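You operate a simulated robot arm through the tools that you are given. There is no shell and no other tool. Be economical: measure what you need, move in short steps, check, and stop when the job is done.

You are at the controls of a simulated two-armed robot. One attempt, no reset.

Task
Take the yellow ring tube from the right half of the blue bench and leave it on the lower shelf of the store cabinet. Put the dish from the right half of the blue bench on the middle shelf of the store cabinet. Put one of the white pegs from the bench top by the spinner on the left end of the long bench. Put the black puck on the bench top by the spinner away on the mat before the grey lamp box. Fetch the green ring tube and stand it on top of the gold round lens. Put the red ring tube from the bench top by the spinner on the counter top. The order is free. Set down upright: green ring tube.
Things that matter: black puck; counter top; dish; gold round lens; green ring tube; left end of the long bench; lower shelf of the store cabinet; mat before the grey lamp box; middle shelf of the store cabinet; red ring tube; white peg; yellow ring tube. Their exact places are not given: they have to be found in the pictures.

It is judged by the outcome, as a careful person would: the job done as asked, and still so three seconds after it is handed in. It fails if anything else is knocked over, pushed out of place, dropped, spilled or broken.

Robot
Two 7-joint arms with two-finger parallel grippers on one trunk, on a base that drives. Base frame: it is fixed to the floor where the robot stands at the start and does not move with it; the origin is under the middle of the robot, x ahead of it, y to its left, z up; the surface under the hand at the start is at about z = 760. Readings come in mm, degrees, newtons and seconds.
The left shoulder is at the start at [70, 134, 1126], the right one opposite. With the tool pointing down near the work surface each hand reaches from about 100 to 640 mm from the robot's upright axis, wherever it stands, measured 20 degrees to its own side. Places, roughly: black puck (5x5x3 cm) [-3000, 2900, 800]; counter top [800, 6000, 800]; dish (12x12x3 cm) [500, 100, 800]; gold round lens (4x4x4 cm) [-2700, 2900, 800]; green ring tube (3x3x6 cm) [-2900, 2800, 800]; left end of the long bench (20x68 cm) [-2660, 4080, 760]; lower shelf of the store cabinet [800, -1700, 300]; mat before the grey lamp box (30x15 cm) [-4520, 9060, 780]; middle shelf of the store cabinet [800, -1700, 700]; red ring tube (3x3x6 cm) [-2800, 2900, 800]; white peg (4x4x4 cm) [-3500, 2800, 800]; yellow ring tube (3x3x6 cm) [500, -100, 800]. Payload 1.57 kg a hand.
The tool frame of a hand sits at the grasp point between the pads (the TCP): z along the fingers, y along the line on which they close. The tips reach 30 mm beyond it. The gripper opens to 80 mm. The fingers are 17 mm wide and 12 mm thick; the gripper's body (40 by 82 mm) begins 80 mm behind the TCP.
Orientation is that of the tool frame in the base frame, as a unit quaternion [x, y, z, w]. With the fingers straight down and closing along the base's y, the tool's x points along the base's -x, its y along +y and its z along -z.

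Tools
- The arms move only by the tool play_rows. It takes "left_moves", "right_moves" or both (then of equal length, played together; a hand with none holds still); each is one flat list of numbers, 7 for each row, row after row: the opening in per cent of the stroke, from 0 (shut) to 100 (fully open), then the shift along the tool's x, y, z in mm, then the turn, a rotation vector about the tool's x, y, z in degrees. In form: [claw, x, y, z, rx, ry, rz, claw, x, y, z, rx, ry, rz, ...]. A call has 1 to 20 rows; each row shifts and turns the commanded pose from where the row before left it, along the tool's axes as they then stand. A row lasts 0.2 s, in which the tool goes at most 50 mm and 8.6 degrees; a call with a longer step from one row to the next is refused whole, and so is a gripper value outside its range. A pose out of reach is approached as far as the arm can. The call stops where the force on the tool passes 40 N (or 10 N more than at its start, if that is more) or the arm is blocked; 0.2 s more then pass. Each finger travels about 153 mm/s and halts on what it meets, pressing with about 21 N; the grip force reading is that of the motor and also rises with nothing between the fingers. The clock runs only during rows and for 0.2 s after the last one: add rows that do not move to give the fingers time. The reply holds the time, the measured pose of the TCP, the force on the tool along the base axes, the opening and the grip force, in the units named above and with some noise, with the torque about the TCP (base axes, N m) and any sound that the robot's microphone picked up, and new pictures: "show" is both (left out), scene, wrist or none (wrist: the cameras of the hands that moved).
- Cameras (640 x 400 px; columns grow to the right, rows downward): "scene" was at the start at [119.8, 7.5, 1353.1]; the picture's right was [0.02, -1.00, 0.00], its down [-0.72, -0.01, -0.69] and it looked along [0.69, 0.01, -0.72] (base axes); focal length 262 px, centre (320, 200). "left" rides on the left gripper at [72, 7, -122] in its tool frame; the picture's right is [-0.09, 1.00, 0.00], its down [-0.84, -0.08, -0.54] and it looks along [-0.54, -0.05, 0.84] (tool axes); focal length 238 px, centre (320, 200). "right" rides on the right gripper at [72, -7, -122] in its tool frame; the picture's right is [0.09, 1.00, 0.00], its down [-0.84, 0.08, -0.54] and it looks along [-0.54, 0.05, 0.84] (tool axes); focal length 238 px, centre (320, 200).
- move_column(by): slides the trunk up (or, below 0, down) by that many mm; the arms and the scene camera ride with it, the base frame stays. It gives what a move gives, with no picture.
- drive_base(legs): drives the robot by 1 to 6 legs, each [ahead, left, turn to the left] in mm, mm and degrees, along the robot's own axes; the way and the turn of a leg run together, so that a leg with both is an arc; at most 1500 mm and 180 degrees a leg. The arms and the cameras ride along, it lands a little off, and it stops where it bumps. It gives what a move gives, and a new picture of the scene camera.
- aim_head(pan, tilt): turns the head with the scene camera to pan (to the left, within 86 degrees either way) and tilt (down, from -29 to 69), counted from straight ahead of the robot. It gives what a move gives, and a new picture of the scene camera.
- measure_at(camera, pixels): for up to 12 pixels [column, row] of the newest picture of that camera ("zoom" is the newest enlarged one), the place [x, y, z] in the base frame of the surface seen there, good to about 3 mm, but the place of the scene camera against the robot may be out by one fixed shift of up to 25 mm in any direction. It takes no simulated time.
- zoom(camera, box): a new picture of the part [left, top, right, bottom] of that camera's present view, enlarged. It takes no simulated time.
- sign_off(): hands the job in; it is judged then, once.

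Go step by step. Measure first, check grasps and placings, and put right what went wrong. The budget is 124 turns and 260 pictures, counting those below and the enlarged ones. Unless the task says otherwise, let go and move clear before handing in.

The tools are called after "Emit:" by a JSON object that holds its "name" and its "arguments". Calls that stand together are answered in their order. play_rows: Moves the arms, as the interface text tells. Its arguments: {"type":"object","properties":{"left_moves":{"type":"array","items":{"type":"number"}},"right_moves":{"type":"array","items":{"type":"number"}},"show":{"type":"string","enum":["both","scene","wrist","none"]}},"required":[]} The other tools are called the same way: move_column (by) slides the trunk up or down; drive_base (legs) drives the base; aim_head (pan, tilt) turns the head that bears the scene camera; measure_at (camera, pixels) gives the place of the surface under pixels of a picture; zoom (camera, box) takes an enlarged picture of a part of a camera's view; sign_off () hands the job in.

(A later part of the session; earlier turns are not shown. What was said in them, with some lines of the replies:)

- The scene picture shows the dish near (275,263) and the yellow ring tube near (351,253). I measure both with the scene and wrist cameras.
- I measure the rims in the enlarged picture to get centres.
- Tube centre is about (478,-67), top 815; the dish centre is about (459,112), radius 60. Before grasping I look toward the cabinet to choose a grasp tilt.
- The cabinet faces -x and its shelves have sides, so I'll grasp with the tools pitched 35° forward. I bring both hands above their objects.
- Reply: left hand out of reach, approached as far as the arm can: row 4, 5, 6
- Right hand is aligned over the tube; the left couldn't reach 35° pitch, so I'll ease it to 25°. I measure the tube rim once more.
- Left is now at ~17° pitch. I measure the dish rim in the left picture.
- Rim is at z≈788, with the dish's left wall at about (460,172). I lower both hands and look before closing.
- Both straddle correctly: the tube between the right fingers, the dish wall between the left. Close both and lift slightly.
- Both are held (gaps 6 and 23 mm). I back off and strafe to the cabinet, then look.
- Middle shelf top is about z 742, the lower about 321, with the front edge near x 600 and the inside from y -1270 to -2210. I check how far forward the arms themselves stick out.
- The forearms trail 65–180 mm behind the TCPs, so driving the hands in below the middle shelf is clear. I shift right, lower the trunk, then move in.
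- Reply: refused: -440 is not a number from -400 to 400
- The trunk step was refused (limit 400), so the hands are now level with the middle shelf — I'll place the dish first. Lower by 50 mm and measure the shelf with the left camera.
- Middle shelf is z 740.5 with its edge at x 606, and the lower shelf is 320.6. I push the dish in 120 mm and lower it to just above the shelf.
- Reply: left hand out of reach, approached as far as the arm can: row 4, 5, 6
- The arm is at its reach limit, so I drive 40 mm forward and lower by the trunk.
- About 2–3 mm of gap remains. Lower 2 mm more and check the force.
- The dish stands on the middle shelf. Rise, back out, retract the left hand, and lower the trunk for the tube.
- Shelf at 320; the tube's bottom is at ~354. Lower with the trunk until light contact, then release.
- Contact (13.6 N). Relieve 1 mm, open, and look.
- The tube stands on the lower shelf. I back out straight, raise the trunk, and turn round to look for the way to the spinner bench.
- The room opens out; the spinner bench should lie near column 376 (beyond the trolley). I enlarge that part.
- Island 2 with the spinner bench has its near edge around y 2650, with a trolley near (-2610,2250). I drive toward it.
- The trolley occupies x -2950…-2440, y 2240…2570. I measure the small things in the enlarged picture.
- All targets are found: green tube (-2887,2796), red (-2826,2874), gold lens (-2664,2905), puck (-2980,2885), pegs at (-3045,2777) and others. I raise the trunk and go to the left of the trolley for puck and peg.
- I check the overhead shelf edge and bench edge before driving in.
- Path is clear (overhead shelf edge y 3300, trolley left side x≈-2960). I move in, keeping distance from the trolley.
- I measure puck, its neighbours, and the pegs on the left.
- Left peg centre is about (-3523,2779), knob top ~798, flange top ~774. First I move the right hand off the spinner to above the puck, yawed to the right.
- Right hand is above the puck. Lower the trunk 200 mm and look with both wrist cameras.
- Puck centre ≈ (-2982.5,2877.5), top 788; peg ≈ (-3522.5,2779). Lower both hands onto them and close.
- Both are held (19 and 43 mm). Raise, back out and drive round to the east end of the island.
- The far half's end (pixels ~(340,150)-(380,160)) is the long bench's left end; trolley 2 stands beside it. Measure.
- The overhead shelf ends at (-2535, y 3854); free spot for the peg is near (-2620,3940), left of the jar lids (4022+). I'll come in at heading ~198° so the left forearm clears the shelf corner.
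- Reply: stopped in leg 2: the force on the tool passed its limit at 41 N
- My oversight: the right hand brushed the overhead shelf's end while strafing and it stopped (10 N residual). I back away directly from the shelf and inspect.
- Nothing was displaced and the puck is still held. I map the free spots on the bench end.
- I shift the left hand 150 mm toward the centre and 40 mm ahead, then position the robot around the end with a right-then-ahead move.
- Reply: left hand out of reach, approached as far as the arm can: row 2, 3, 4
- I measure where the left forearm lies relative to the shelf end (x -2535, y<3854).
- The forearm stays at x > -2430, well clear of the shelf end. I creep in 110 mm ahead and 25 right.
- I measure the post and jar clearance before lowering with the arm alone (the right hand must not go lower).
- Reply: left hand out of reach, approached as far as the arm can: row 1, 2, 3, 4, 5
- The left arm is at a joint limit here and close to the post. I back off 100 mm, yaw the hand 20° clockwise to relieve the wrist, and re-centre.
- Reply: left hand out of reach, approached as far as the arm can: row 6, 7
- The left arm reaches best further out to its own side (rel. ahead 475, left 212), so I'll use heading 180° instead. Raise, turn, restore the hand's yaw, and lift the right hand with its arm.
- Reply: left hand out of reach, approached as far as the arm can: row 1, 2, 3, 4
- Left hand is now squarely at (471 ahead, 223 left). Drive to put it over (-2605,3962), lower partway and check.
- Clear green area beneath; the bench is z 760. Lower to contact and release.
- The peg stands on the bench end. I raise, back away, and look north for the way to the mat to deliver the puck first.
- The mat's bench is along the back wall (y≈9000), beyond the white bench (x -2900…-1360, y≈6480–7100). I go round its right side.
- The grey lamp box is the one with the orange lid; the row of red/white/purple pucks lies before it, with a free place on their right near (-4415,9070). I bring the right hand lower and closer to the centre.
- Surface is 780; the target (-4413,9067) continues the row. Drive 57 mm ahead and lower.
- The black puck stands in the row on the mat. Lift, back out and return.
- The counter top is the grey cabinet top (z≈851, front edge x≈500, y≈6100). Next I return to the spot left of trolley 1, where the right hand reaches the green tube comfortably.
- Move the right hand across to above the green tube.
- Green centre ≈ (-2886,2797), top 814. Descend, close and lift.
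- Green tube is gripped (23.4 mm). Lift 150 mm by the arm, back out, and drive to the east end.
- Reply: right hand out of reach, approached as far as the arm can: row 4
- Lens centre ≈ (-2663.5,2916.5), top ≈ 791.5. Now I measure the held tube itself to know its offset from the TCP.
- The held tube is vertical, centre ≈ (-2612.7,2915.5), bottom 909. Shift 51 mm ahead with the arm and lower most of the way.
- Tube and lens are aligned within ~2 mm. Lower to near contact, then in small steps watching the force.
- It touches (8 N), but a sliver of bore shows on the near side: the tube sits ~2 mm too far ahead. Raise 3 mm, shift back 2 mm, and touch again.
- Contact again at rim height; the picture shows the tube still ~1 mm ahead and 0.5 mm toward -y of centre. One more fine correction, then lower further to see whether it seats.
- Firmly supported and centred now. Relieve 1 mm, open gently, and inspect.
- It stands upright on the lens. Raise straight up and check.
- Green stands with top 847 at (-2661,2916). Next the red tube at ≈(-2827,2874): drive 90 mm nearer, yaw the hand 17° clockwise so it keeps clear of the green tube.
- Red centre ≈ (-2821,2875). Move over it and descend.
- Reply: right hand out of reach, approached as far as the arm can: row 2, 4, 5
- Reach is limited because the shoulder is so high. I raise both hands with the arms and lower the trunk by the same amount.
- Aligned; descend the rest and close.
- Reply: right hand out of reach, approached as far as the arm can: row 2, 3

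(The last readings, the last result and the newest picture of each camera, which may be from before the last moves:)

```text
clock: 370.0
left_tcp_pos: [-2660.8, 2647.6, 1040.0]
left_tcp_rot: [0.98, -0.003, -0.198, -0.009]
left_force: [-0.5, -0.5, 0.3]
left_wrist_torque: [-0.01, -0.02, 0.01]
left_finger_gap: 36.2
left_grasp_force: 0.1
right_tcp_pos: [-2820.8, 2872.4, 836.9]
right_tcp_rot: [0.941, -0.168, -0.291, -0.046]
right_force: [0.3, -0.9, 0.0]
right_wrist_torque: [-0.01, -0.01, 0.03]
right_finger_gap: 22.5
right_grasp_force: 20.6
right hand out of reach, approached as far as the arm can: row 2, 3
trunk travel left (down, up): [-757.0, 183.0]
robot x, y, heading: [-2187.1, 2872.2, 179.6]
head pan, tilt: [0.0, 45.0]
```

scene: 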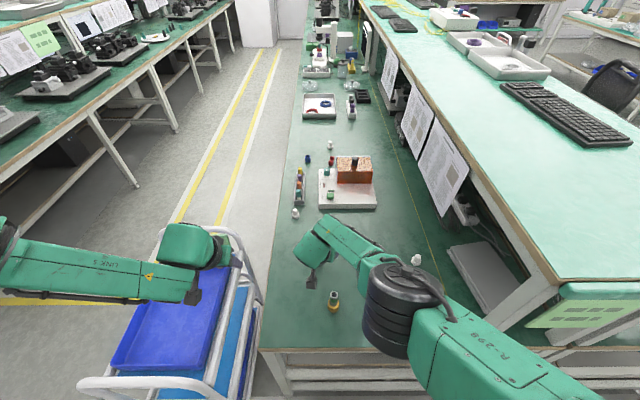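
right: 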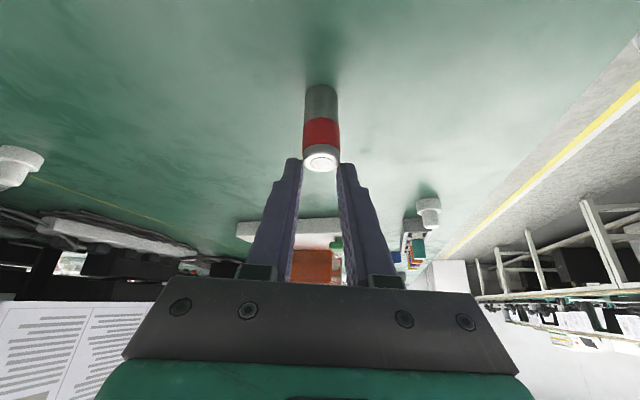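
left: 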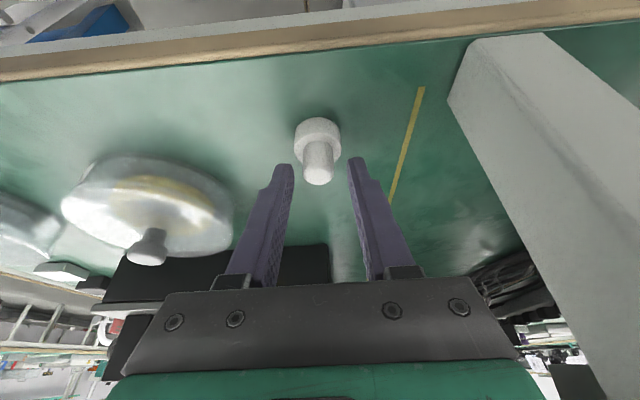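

Reach stopped it at 837 and the tips pinched only the top. Open, lower with the trunk, and close properly.

Emit:
{"name": "play_rows", "arguments": {"right_moves": [50, 0, 0, 0, 0, 0, 0, 60, 0, 0, 0, 0, 0, 0, 60, 0, 0, 0, 0, 0, 0], "show": "wrist"}}

Emit:
{"name": "move_column", "arguments": {"by": -36}}

Emit:
{"name": "play_rows", "arguments": {"right_moves": [0, 0, 0, 0, 0, 0, 0, 0, 0, 0, 0, 0, 0, 0, 0, 0, 0, 0, 0, 0, 0], "show": "wrist"}}

```text
clock: 370.8
left_tcp_pos: [-2661.8, 2647.8, 1040.0]
left_tcp_rot: [0.98, -0.002, -0.199, -0.008]
left_force: [-0.2, -0.7, 0.6]
left_wrist_torque: [-0.01, 0.01, 0.0]
left_finger_gap: 36.2
left_grasp_force: 0.0
right_tcp_pos: [-2820.6, 2873.0, 836.4]
right_tcp_rot: [0.941, -0.167, -0.292, -0.046]
right_force: [0.0, -0.1, -0.4]
right_wrist_torque: [-0.03, -0.04, 0.03]
right_finger_gap: 48.0
right_grasp_force: 0.2
trunk travel left (down, up): [-757.0, 183.0]
robot x, y, heading: [-2191.1, 2870.6, 180.0]
head pan, tilt: [0.0, 45.0]
```

right: 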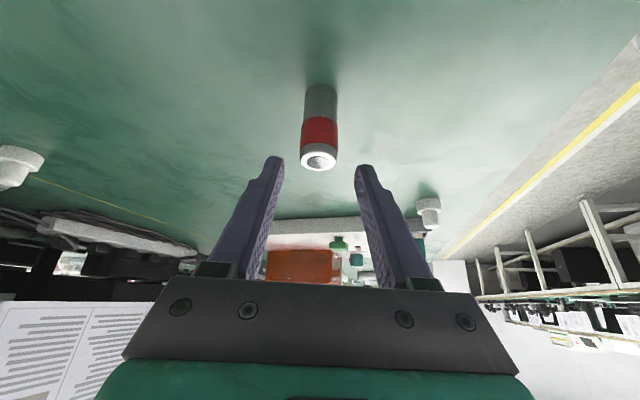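

```text
clock: 371.6
left_tcp_pos: [-2661.5, 2648.9, 1004.8]
left_tcp_rot: [0.98, -0.002, -0.199, -0.008]
left_force: [0.3, -0.5, 0.5]
left_wrist_torque: [-0.01, 0.01, -0.03]
left_finger_gap: 35.9
left_grasp_force: 0.0
right_tcp_pos: [-2820.2, 2873.5, 801.7]
right_tcp_rot: [0.941, -0.167, -0.292, -0.046]
right_force: [0.0, -0.1, 0.1]
right_wrist_torque: [0.01, -0.01, 0.03]
right_finger_gap: 47.8
right_grasp_force: 0.0
trunk travel left (down, up): [-721.0, 219.0]
robot x, y, heading: [-2187.8, 2877.3, 179.7]
head pan, tilt: [0.0, 45.0]
```

```text
clock: 372.4
left_tcp_pos: [-2662.5, 2647.3, 1005.0]
left_tcp_rot: [0.98, -0.003, -0.198, -0.008]
left_force: [0.3, -0.2, -0.1]
left_wrist_torque: [-0.02, 0.01, -0.03]
left_finger_gap: 36.1
left_grasp_force: 0.0
right_tcp_pos: [-2819.8, 2872.3, 799.4]
right_tcp_rot: [0.941, -0.168, -0.292, -0.046]
right_force: [-1.3, -0.7, 1.1]
right_wrist_torque: [0.01, -0.02, 0.01]
right_finger_gap: 23.2
right_grasp_force: 21.4
trunk travel left (down, up): [-721.0, 219.0]
robot x, y, heading: [-2187.6, 2875.0, 179.8]
head pan, tilt: [0.0, 45.0]
```

right: 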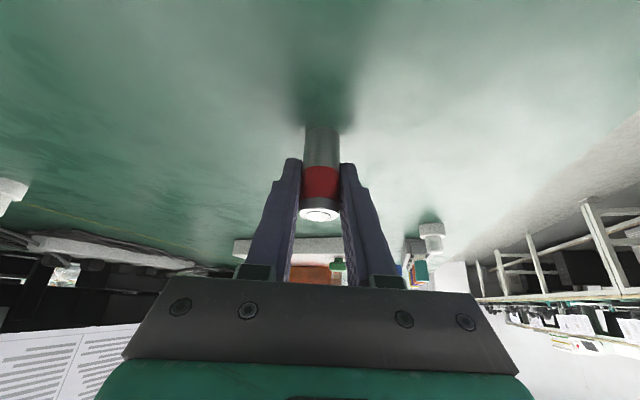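

Red tube is held properly (23.2 mm). Raise, back away and travel to the counter.

Emit:
{"name": "move_column", "arguments": {"by": 215}}

Emit:
{"name": "drive_base", "arguments": {"legs": [[-750, 0, 0], [0, 0, -179.7], [0, 1500, 0], [0, 1500, 0]]}}

Emit:
{"name": "aim_head", "arguments": {"pan": 0, "tilt": 30}}

```text
clock: 374.7
left_tcp_pos: [-2662.1, 2646.2, 1219.2]
left_tcp_rot: [0.98, -0.001, -0.199, -0.009]
left_force: [-0.2, -0.2, 0.2]
left_wrist_torque: [0.02, 0.0, 0.01]
left_finger_gap: 35.9
left_grasp_force: 0.0
right_tcp_pos: [-2820.2, 2872.6, 1015.2]
right_tcp_rot: [0.941, -0.167, -0.29, -0.045]
right_force: [-0.2, 0.3, -1.3]
right_wrist_torque: [-0.01, -0.02, -0.02]
right_finger_gap: 23.4
right_grasp_force: 21.3
trunk travel left (down, up): [-936.0, 4.0]
robot x, y, heading: [-2189.1, 2873.8, 179.7]
head pan, tilt: [0.0, 45.0]
```

```text
clock: 400.2
left_tcp_pos: [-924.3, 6089.0, 1219.6]
left_tcp_rot: [0.005, 0.98, -0.007, 0.199]
left_force: [-0.3, 0.8, -0.3]
left_wrist_torque: [-0.04, -0.01, 0.0]
left_finger_gap: 36.0
left_grasp_force: 0.0
right_tcp_pos: [-765.9, 5863.5, 1015.2]
right_tcp_rot: [0.169, 0.941, -0.046, 0.291]
right_force: [0.6, 0.1, -0.7]
right_wrist_torque: [0.04, 0.0, -0.02]
right_finger_gap: 23.0
right_grasp_force: 21.8
trunk travel left (down, up): [-936.0, 4.0]
robot x, y, heading: [-1398.0, 5867.8, -0.7]
head pan, tilt: [0.0, 45.0]
```

scene: 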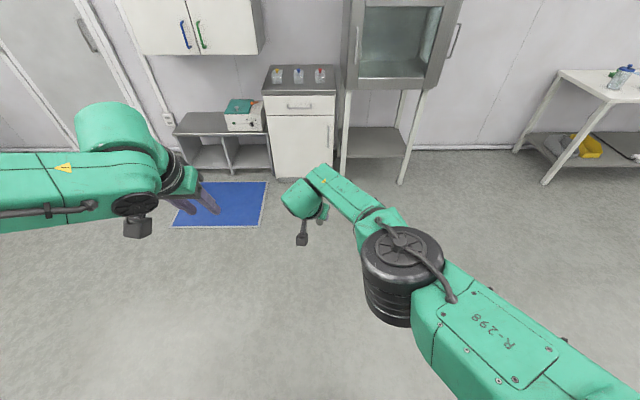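

```text
clock: 401.0
left_tcp_pos: [-924.2, 6090.7, 1220.0]
left_tcp_rot: [0.005, 0.98, -0.008, 0.198]
left_force: [-0.2, 0.8, 0.4]
left_wrist_torque: [-0.01, -0.01, 0.01]
left_finger_gap: 35.7
left_grasp_force: 0.1
right_tcp_pos: [-767.1, 5864.1, 1015.0]
right_tcp_rot: [0.171, 0.94, -0.047, 0.291]
right_force: [0.1, 0.2, -1.0]
right_wrist_torque: [-0.01, 0.01, -0.01]
right_finger_gap: 23.0
right_grasp_force: 21.1
trunk travel left (down, up): [-936.0, 4.0]
robot x, y, heading: [-1398.7, 5873.2, -0.7]
head pan, tilt: [0.0, 30.0]
```

scene: 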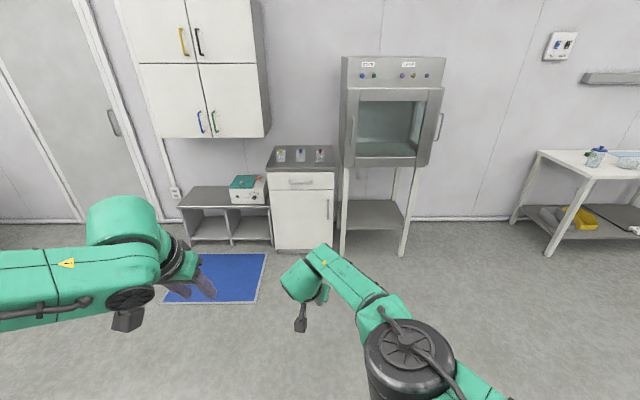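

Emit:
{"name": "measure_at", "arguments": {"camera": "scene", "pixels": [[270, 167], [332, 167], [300, 166], [301, 155], [281, 155], [320, 155], [280, 148], [330, 148], [345, 165], [265, 130], [300, 162], [350, 110]]}}

Emit:
{"name": "zoom", "arguments": {"camera": "scene", "box": [240, 120, 360, 200]}}

```text
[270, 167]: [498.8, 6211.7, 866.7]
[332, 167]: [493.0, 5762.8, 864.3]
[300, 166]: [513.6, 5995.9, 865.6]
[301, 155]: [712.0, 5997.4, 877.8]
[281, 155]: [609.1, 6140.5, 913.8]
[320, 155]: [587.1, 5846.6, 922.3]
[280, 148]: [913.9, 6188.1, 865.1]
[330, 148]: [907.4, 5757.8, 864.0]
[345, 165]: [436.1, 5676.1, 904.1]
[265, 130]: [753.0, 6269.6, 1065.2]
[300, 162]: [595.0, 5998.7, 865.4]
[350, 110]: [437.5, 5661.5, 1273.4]
```

```text
5.00 times, centred on (300, 160) of scene
```

zoom: 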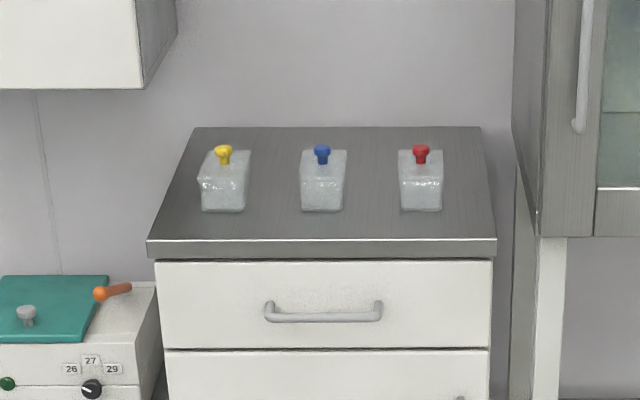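

The counter (z≈852, x 500–910, y 5763–6212) has a free spot between the yellow and blue jars near the front, about (565,6068). I drive up to it.

Emit:
{"name": "drive_base", "arguments": {"legs": [[0, 212, 0.7], [1270, 0, 0]]}}

Emit:
{"name": "zoom", "arguments": {"camera": "right", "box": [0, 0, 640, 400]}}

```text
clock: 408.6
left_tcp_pos: [339.9, 6312.4, 1219.9]
left_tcp_rot: [-0.003, 0.98, -0.008, 0.199]
left_force: [-0.5, 0.6, 0.1]
left_wrist_torque: [-0.05, 0.02, 0.0]
left_finger_gap: 36.1
left_grasp_force: 0.1
right_tcp_pos: [501.4, 6089.7, 1016.8]
right_tcp_rot: [0.161, 0.942, -0.043, 0.292]
right_force: [-0.1, -0.9, -1.7]
right_wrist_torque: [-0.03, 0.01, 0.0]
right_finger_gap: 23.4
right_grasp_force: 21.3
trunk travel left (down, up): [-936.0, 4.0]
robot x, y, heading: [-128.1, 6086.3, 0.4]
head pan, tilt: [0.0, 30.0]
```

scene: 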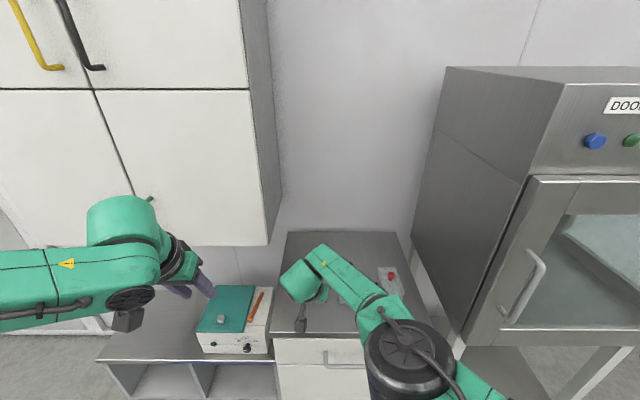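

```text
1.00 times, centred on (320, 200) of right (not enlarged: the box is as wide or as high as the picture)
```

zoom: 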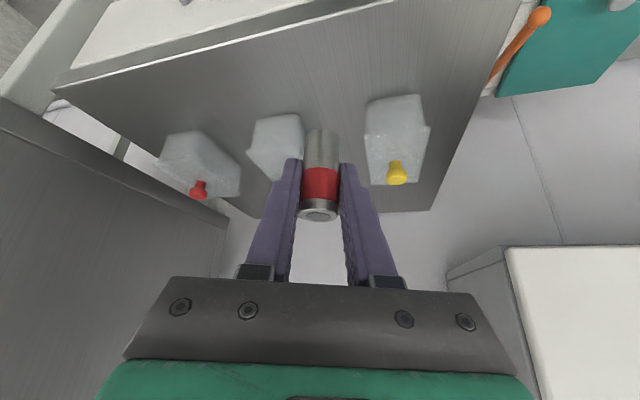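

Emit:
{"name": "measure_at", "arguments": {"camera": "zoom", "pixels": [[300, 25], [320, 100], [340, 80], [275, 118], [260, 130], [303, 125], [395, 97], [368, 110], [428, 105], [400, 50], [320, 60]]}}

```text
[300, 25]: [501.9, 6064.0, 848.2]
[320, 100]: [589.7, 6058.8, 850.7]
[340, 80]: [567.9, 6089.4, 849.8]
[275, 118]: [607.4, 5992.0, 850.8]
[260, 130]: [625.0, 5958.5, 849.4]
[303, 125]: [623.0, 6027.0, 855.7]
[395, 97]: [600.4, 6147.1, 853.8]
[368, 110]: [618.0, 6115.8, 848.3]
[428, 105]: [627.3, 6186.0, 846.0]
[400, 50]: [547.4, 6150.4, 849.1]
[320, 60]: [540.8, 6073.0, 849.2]
```

Counter z = 850; jars start at x≥600. Target (560,6072): drive 59 ahead, 18 right, and lower.

Emit:
{"name": "drive_base", "arguments": {"legs": [[59, -18, 0]]}}

Emit:
{"name": "move_column", "arguments": {"by": -118}}

Emit:
{"name": "zoom", "arguments": {"camera": "right", "box": [0, 0, 640, 400]}}

Emit:
{"name": "measure_at", "arguments": {"camera": "zoom", "pixels": [[320, 136], [320, 150], [250, 80], [320, 100]]}}

```text
clock: 409.6
left_tcp_pos: [390.6, 6298.6, 1222.5]
left_tcp_rot: [-0.004, 0.979, -0.008, 0.203]
left_force: [-1.5, 0.4, 0.4]
left_wrist_torque: [-0.01, -0.07, -0.03]
left_finger_gap: 36.2
left_grasp_force: 0.0
right_tcp_pos: [554.0, 6074.9, 1021.1]
right_tcp_rot: [0.161, 0.941, -0.044, 0.295]
right_force: [-0.7, 0.4, 0.7]
right_wrist_torque: [-0.03, -0.03, 0.0]
right_finger_gap: 22.9
right_grasp_force: 21.4
trunk travel left (down, up): [-936.0, 4.0]
robot x, y, heading: [-67.8, 6066.2, 0.4]
head pan, tilt: [0.0, 30.0]
```

scene: 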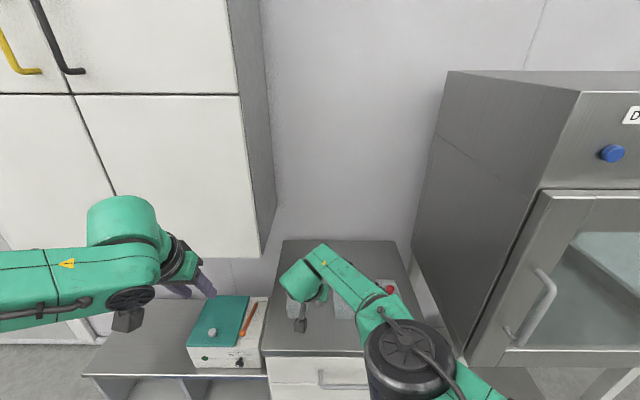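

```text
clock: 411.1
left_tcp_pos: [399.6, 6294.5, 1100.1]
left_tcp_rot: [-0.003, 0.98, -0.007, 0.198]
left_force: [0.4, 0.0, -0.8]
left_wrist_torque: [-0.01, -0.01, -0.03]
left_finger_gap: 36.1
left_grasp_force: 0.2
right_tcp_pos: [561.1, 6072.6, 897.0]
right_tcp_rot: [0.162, 0.942, -0.044, 0.291]
right_force: [-0.1, -1.1, 0.2]
right_wrist_torque: [0.01, -0.02, 0.02]
right_finger_gap: 23.3
right_grasp_force: 20.5
trunk travel left (down, up): [-818.0, 122.0]
robot x, y, heading: [-69.9, 6066.0, -0.0]
head pan, tilt: [0.0, 30.0]
```

```text
1.00 times, centred on (320, 200) of right (not enlarged: the box is as wide or as high as the picture)
```

zoom: 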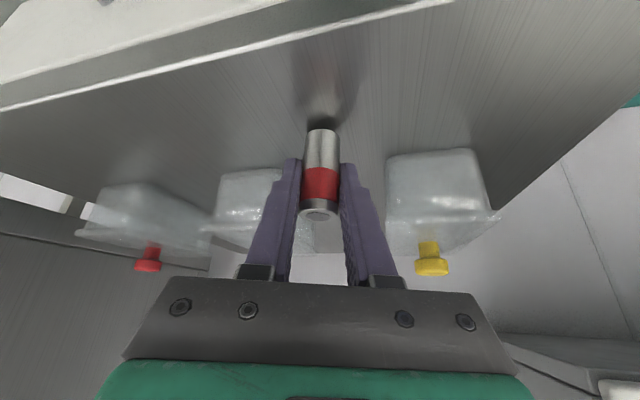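

```text
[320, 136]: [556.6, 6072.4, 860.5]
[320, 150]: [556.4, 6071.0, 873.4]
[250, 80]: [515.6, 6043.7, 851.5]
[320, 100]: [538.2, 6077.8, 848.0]
```

About 7 mm to go. Lower to contact, then release.

Emit:
{"name": "move_column", "arguments": {"by": -6}}

Emit:
{"name": "move_column", "arguments": {"by": -2}}

```text
clock: 411.6
left_tcp_pos: [399.6, 6294.6, 1095.8]
left_tcp_rot: [-0.004, 0.98, -0.007, 0.199]
left_force: [-0.1, 0.6, -0.2]
left_wrist_torque: [-0.02, -0.04, 0.01]
left_finger_gap: 35.8
left_grasp_force: 0.0
right_tcp_pos: [562.8, 6072.8, 892.6]
right_tcp_rot: [0.161, 0.942, -0.044, 0.291]
right_force: [-0.4, 0.1, -0.6]
right_wrist_torque: [0.03, 0.02, -0.02]
right_finger_gap: 23.4
right_grasp_force: 21.1
trunk travel left (down, up): [-812.0, 128.0]
robot x, y, heading: [-70.6, 6066.4, 0.3]
head pan, tilt: [0.0, 30.0]
```

```text
clock: 412.1
left_tcp_pos: [399.1, 6294.6, 1093.2]
left_tcp_rot: [-0.003, 0.98, -0.007, 0.199]
left_force: [0.7, -0.2, 0.3]
left_wrist_torque: [0.0, 0.01, -0.01]
left_finger_gap: 35.8
left_grasp_force: 0.0
right_tcp_pos: [561.3, 6071.6, 890.5]
right_tcp_rot: [0.161, 0.942, -0.043, 0.293]
right_force: [0.6, -0.7, 5.8]
right_wrist_torque: [-0.06, -0.03, 0.0]
right_finger_gap: 23.3
right_grasp_force: 21.1
trunk travel left (down, up): [-810.0, 130.0]
robot x, y, heading: [-65.3, 6068.4, 0.1]
head pan, tilt: [0.0, 30.0]
```

Contact. Open and look.

Emit:
{"name": "play_rows", "arguments": {"right_moves": [40, 0, 0, 0, 0, 0, 0, 55, 0, 0, 0, 0, 0, 0, 55, 0, 0, 0, 0, 0, 0], "show": "wrist"}}

Emit:
{"name": "move_column", "arguments": {"by": 125}}

Emit:
{"name": "drive_base", "arguments": {"legs": [[-500, 0, 0]]}}

Emit:
{"name": "zoom", "arguments": {"camera": "scene", "box": [220, 140, 420, 280]}}

```text
clock: 412.9
left_tcp_pos: [400.7, 6296.5, 1092.0]
left_tcp_rot: [-0.004, 0.98, -0.006, 0.198]
left_force: [0.2, 0.0, 0.3]
left_wrist_torque: [0.0, -0.01, -0.02]
left_finger_gap: 36.2
left_grasp_force: 0.0
right_tcp_pos: [561.3, 6072.7, 889.2]
right_tcp_rot: [0.162, 0.942, -0.044, 0.291]
right_force: [-1.8, 0.3, 0.3]
right_wrist_torque: [0.01, 0.0, -0.02]
right_finger_gap: 43.9
right_grasp_force: 0.0
trunk travel left (down, up): [-810.0, 130.0]
robot x, y, heading: [-70.9, 6066.9, 0.3]
head pan, tilt: [0.0, 30.0]
```

right: 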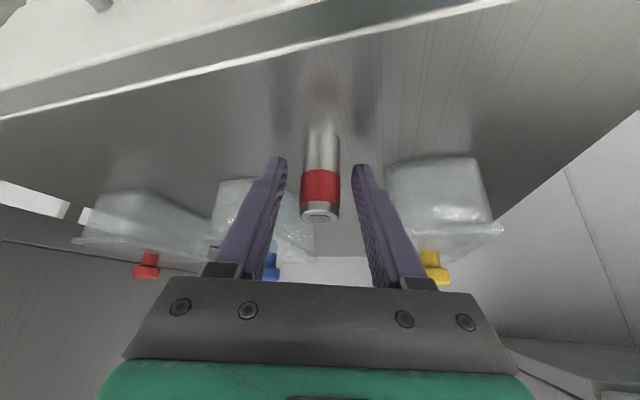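

```text
clock: 414.5
left_tcp_pos: [400.2, 6294.9, 1217.9]
left_tcp_rot: [-0.003, 0.98, -0.008, 0.199]
left_force: [-0.2, -0.3, 0.2]
left_wrist_torque: [-0.01, -0.01, 0.01]
left_finger_gap: 36.1
left_grasp_force: 0.0
right_tcp_pos: [561.1, 6072.7, 1014.0]
right_tcp_rot: [0.162, 0.942, -0.044, 0.291]
right_force: [-0.3, -1.1, -0.3]
right_wrist_torque: [0.0, -0.01, 0.0]
right_finger_gap: 43.8
right_grasp_force: 0.1
trunk travel left (down, up): [-935.0, 5.0]
robot x, y, heading: [-68.9, 6066.5, 0.4]
head pan, tilt: [0.0, 30.0]
```

```text
clock: 417.4
left_tcp_pos: [-95.9, 6292.1, 1217.3]
left_tcp_rot: [-0.004, 0.98, -0.007, 0.197]
left_force: [-0.5, 0.3, -0.1]
left_wrist_torque: [-0.01, 0.02, -0.01]
left_finger_gap: 36.2
left_grasp_force: 0.1
right_tcp_pos: [65.7, 6068.9, 1013.8]
right_tcp_rot: [0.16, 0.942, -0.043, 0.29]
right_force: [-0.4, 0.3, 0.6]
right_wrist_torque: [0.02, -0.01, -0.02]
right_finger_gap: 44.4
right_grasp_force: 0.0
trunk travel left (down, up): [-935.0, 5.0]
robot x, y, heading: [-566.2, 6065.1, 0.1]
head pan, tilt: [0.0, 30.0]
```

scene: 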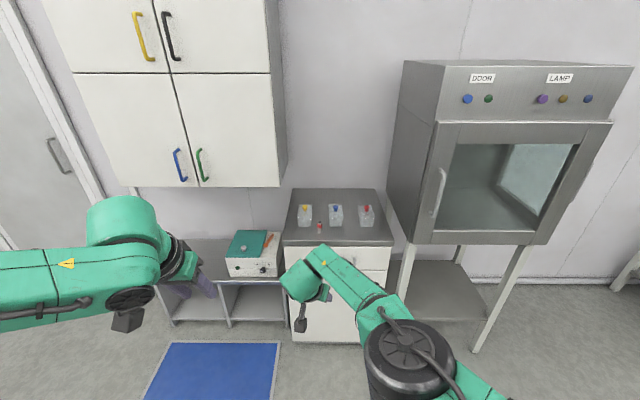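

```text
2.86 times, centred on (320, 210) of scene
```

zoom: 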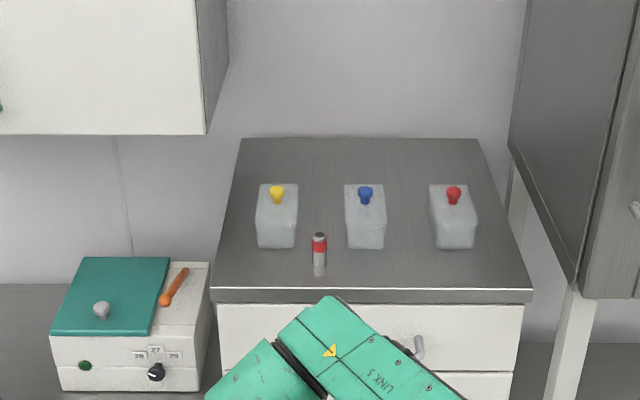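

Red stands on the counter between the jars. I take one last distant look at the green tube on the lens.

Emit:
{"name": "drive_base", "arguments": {"legs": [[-300, 0, 0], [0, 0, -110]]}}

Emit:
{"name": "aim_head", "arguments": {"pan": -10, "tilt": 20}}

```text
clock: 424.1
left_tcp_pos: [-822.7, 5539.4, 1218.0]
left_tcp_rot: [0.805, 0.559, -0.168, 0.106]
left_force: [-0.5, 0.6, -0.7]
left_wrist_torque: [0.01, -0.02, 0.0]
left_finger_gap: 36.0
left_grasp_force: 0.1
right_tcp_pos: [-1089.4, 5469.7, 1014.2]
right_tcp_rot: [0.867, 0.401, -0.265, 0.13]
right_force: [-0.9, 0.9, -0.6]
right_wrist_torque: [0.01, -0.04, -0.01]
right_finger_gap: 44.0
right_grasp_force: 0.0
trunk travel left (down, up): [-935.0, 5.0]
robot x, y, heading: [-868.2, 6060.1, -110.8]
head pan, tilt: [0.0, 30.0]
```

scene: 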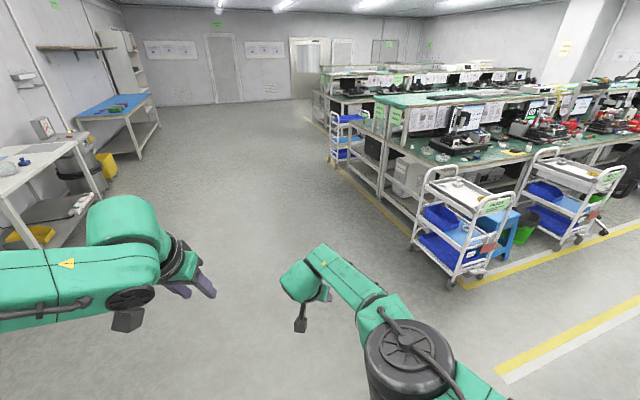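

```text
clock: 424.8
left_tcp_pos: [-822.9, 5540.3, 1218.0]
left_tcp_rot: [0.806, 0.558, -0.167, 0.107]
left_force: [-0.1, 0.9, -0.2]
left_wrist_torque: [0.0, 0.0, 0.0]
left_finger_gap: 36.1
left_grasp_force: 0.0
right_tcp_pos: [-1088.7, 5468.1, 1014.5]
right_tcp_rot: [0.868, 0.401, -0.265, 0.129]
right_force: [-0.7, -0.6, 0.3]
right_wrist_torque: [0.02, 0.0, -0.01]
right_finger_gap: 44.3
right_grasp_force: 0.0
trunk travel left (down, up): [-935.0, 5.0]
robot x, y, heading: [-869.5, 6057.2, -110.5]
head pan, tilt: [-10.0, 20.0]
```

scene: 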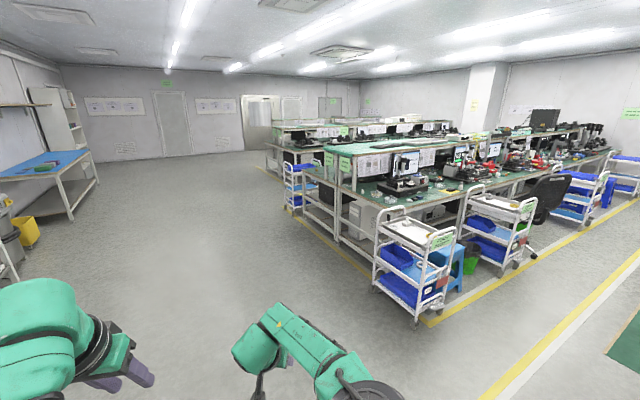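

Emit:
{"name": "zoom", "arguments": {"camera": "scene", "box": [290, 140, 410, 215]}}

```text
5.33 times, centred on (350, 178) of scene
```

zoom: 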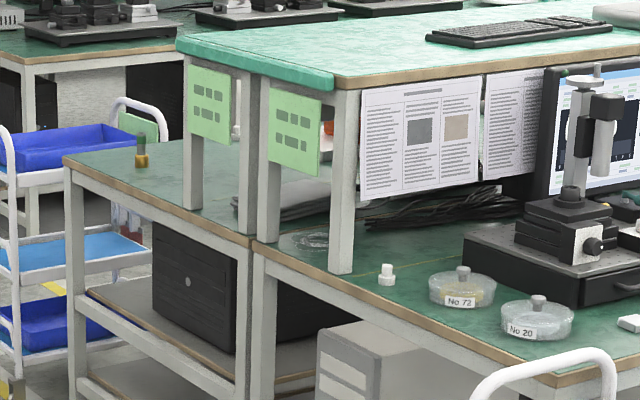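

The green tube stands on the gold lens (140,150) and the peg stands on the long bench end (386,274). Everything is in place and both hands are empty and clear, so I hand the job in.

Emit:
{"name": "sign_off", "arguments": {}}

```text
The job is handed in.
```

I completed all six placements and handed the job in; the result of the judging hasn't come back to me.

- **Yellow ring tube:** standing on the lower shelf of the store cabinet.
- **Dish:** on the middle shelf of the store cabinet.
- **White peg:** on the left end of the long bench. I saw it standing there just before handing in.
- **Black puck:** in front of the grey box with the orange lid, continuing the row of coloured pucks. I couldn't make out a separate mat or read "lamp" on the box, so I went by the given position.
- **Green ring tube:** upright on the gold round lens, which I also confirmed just before handing in.
- **Red ring tube:** standing on the counter top, between two jars near the front.

While I was driving round the end of the long bench, the right hand, holding the puck, hit the end of the overhead shelf. The force reached 41 N and the robot stopped. I backed away; the puck was still held, and the pictures showed nothing moved.
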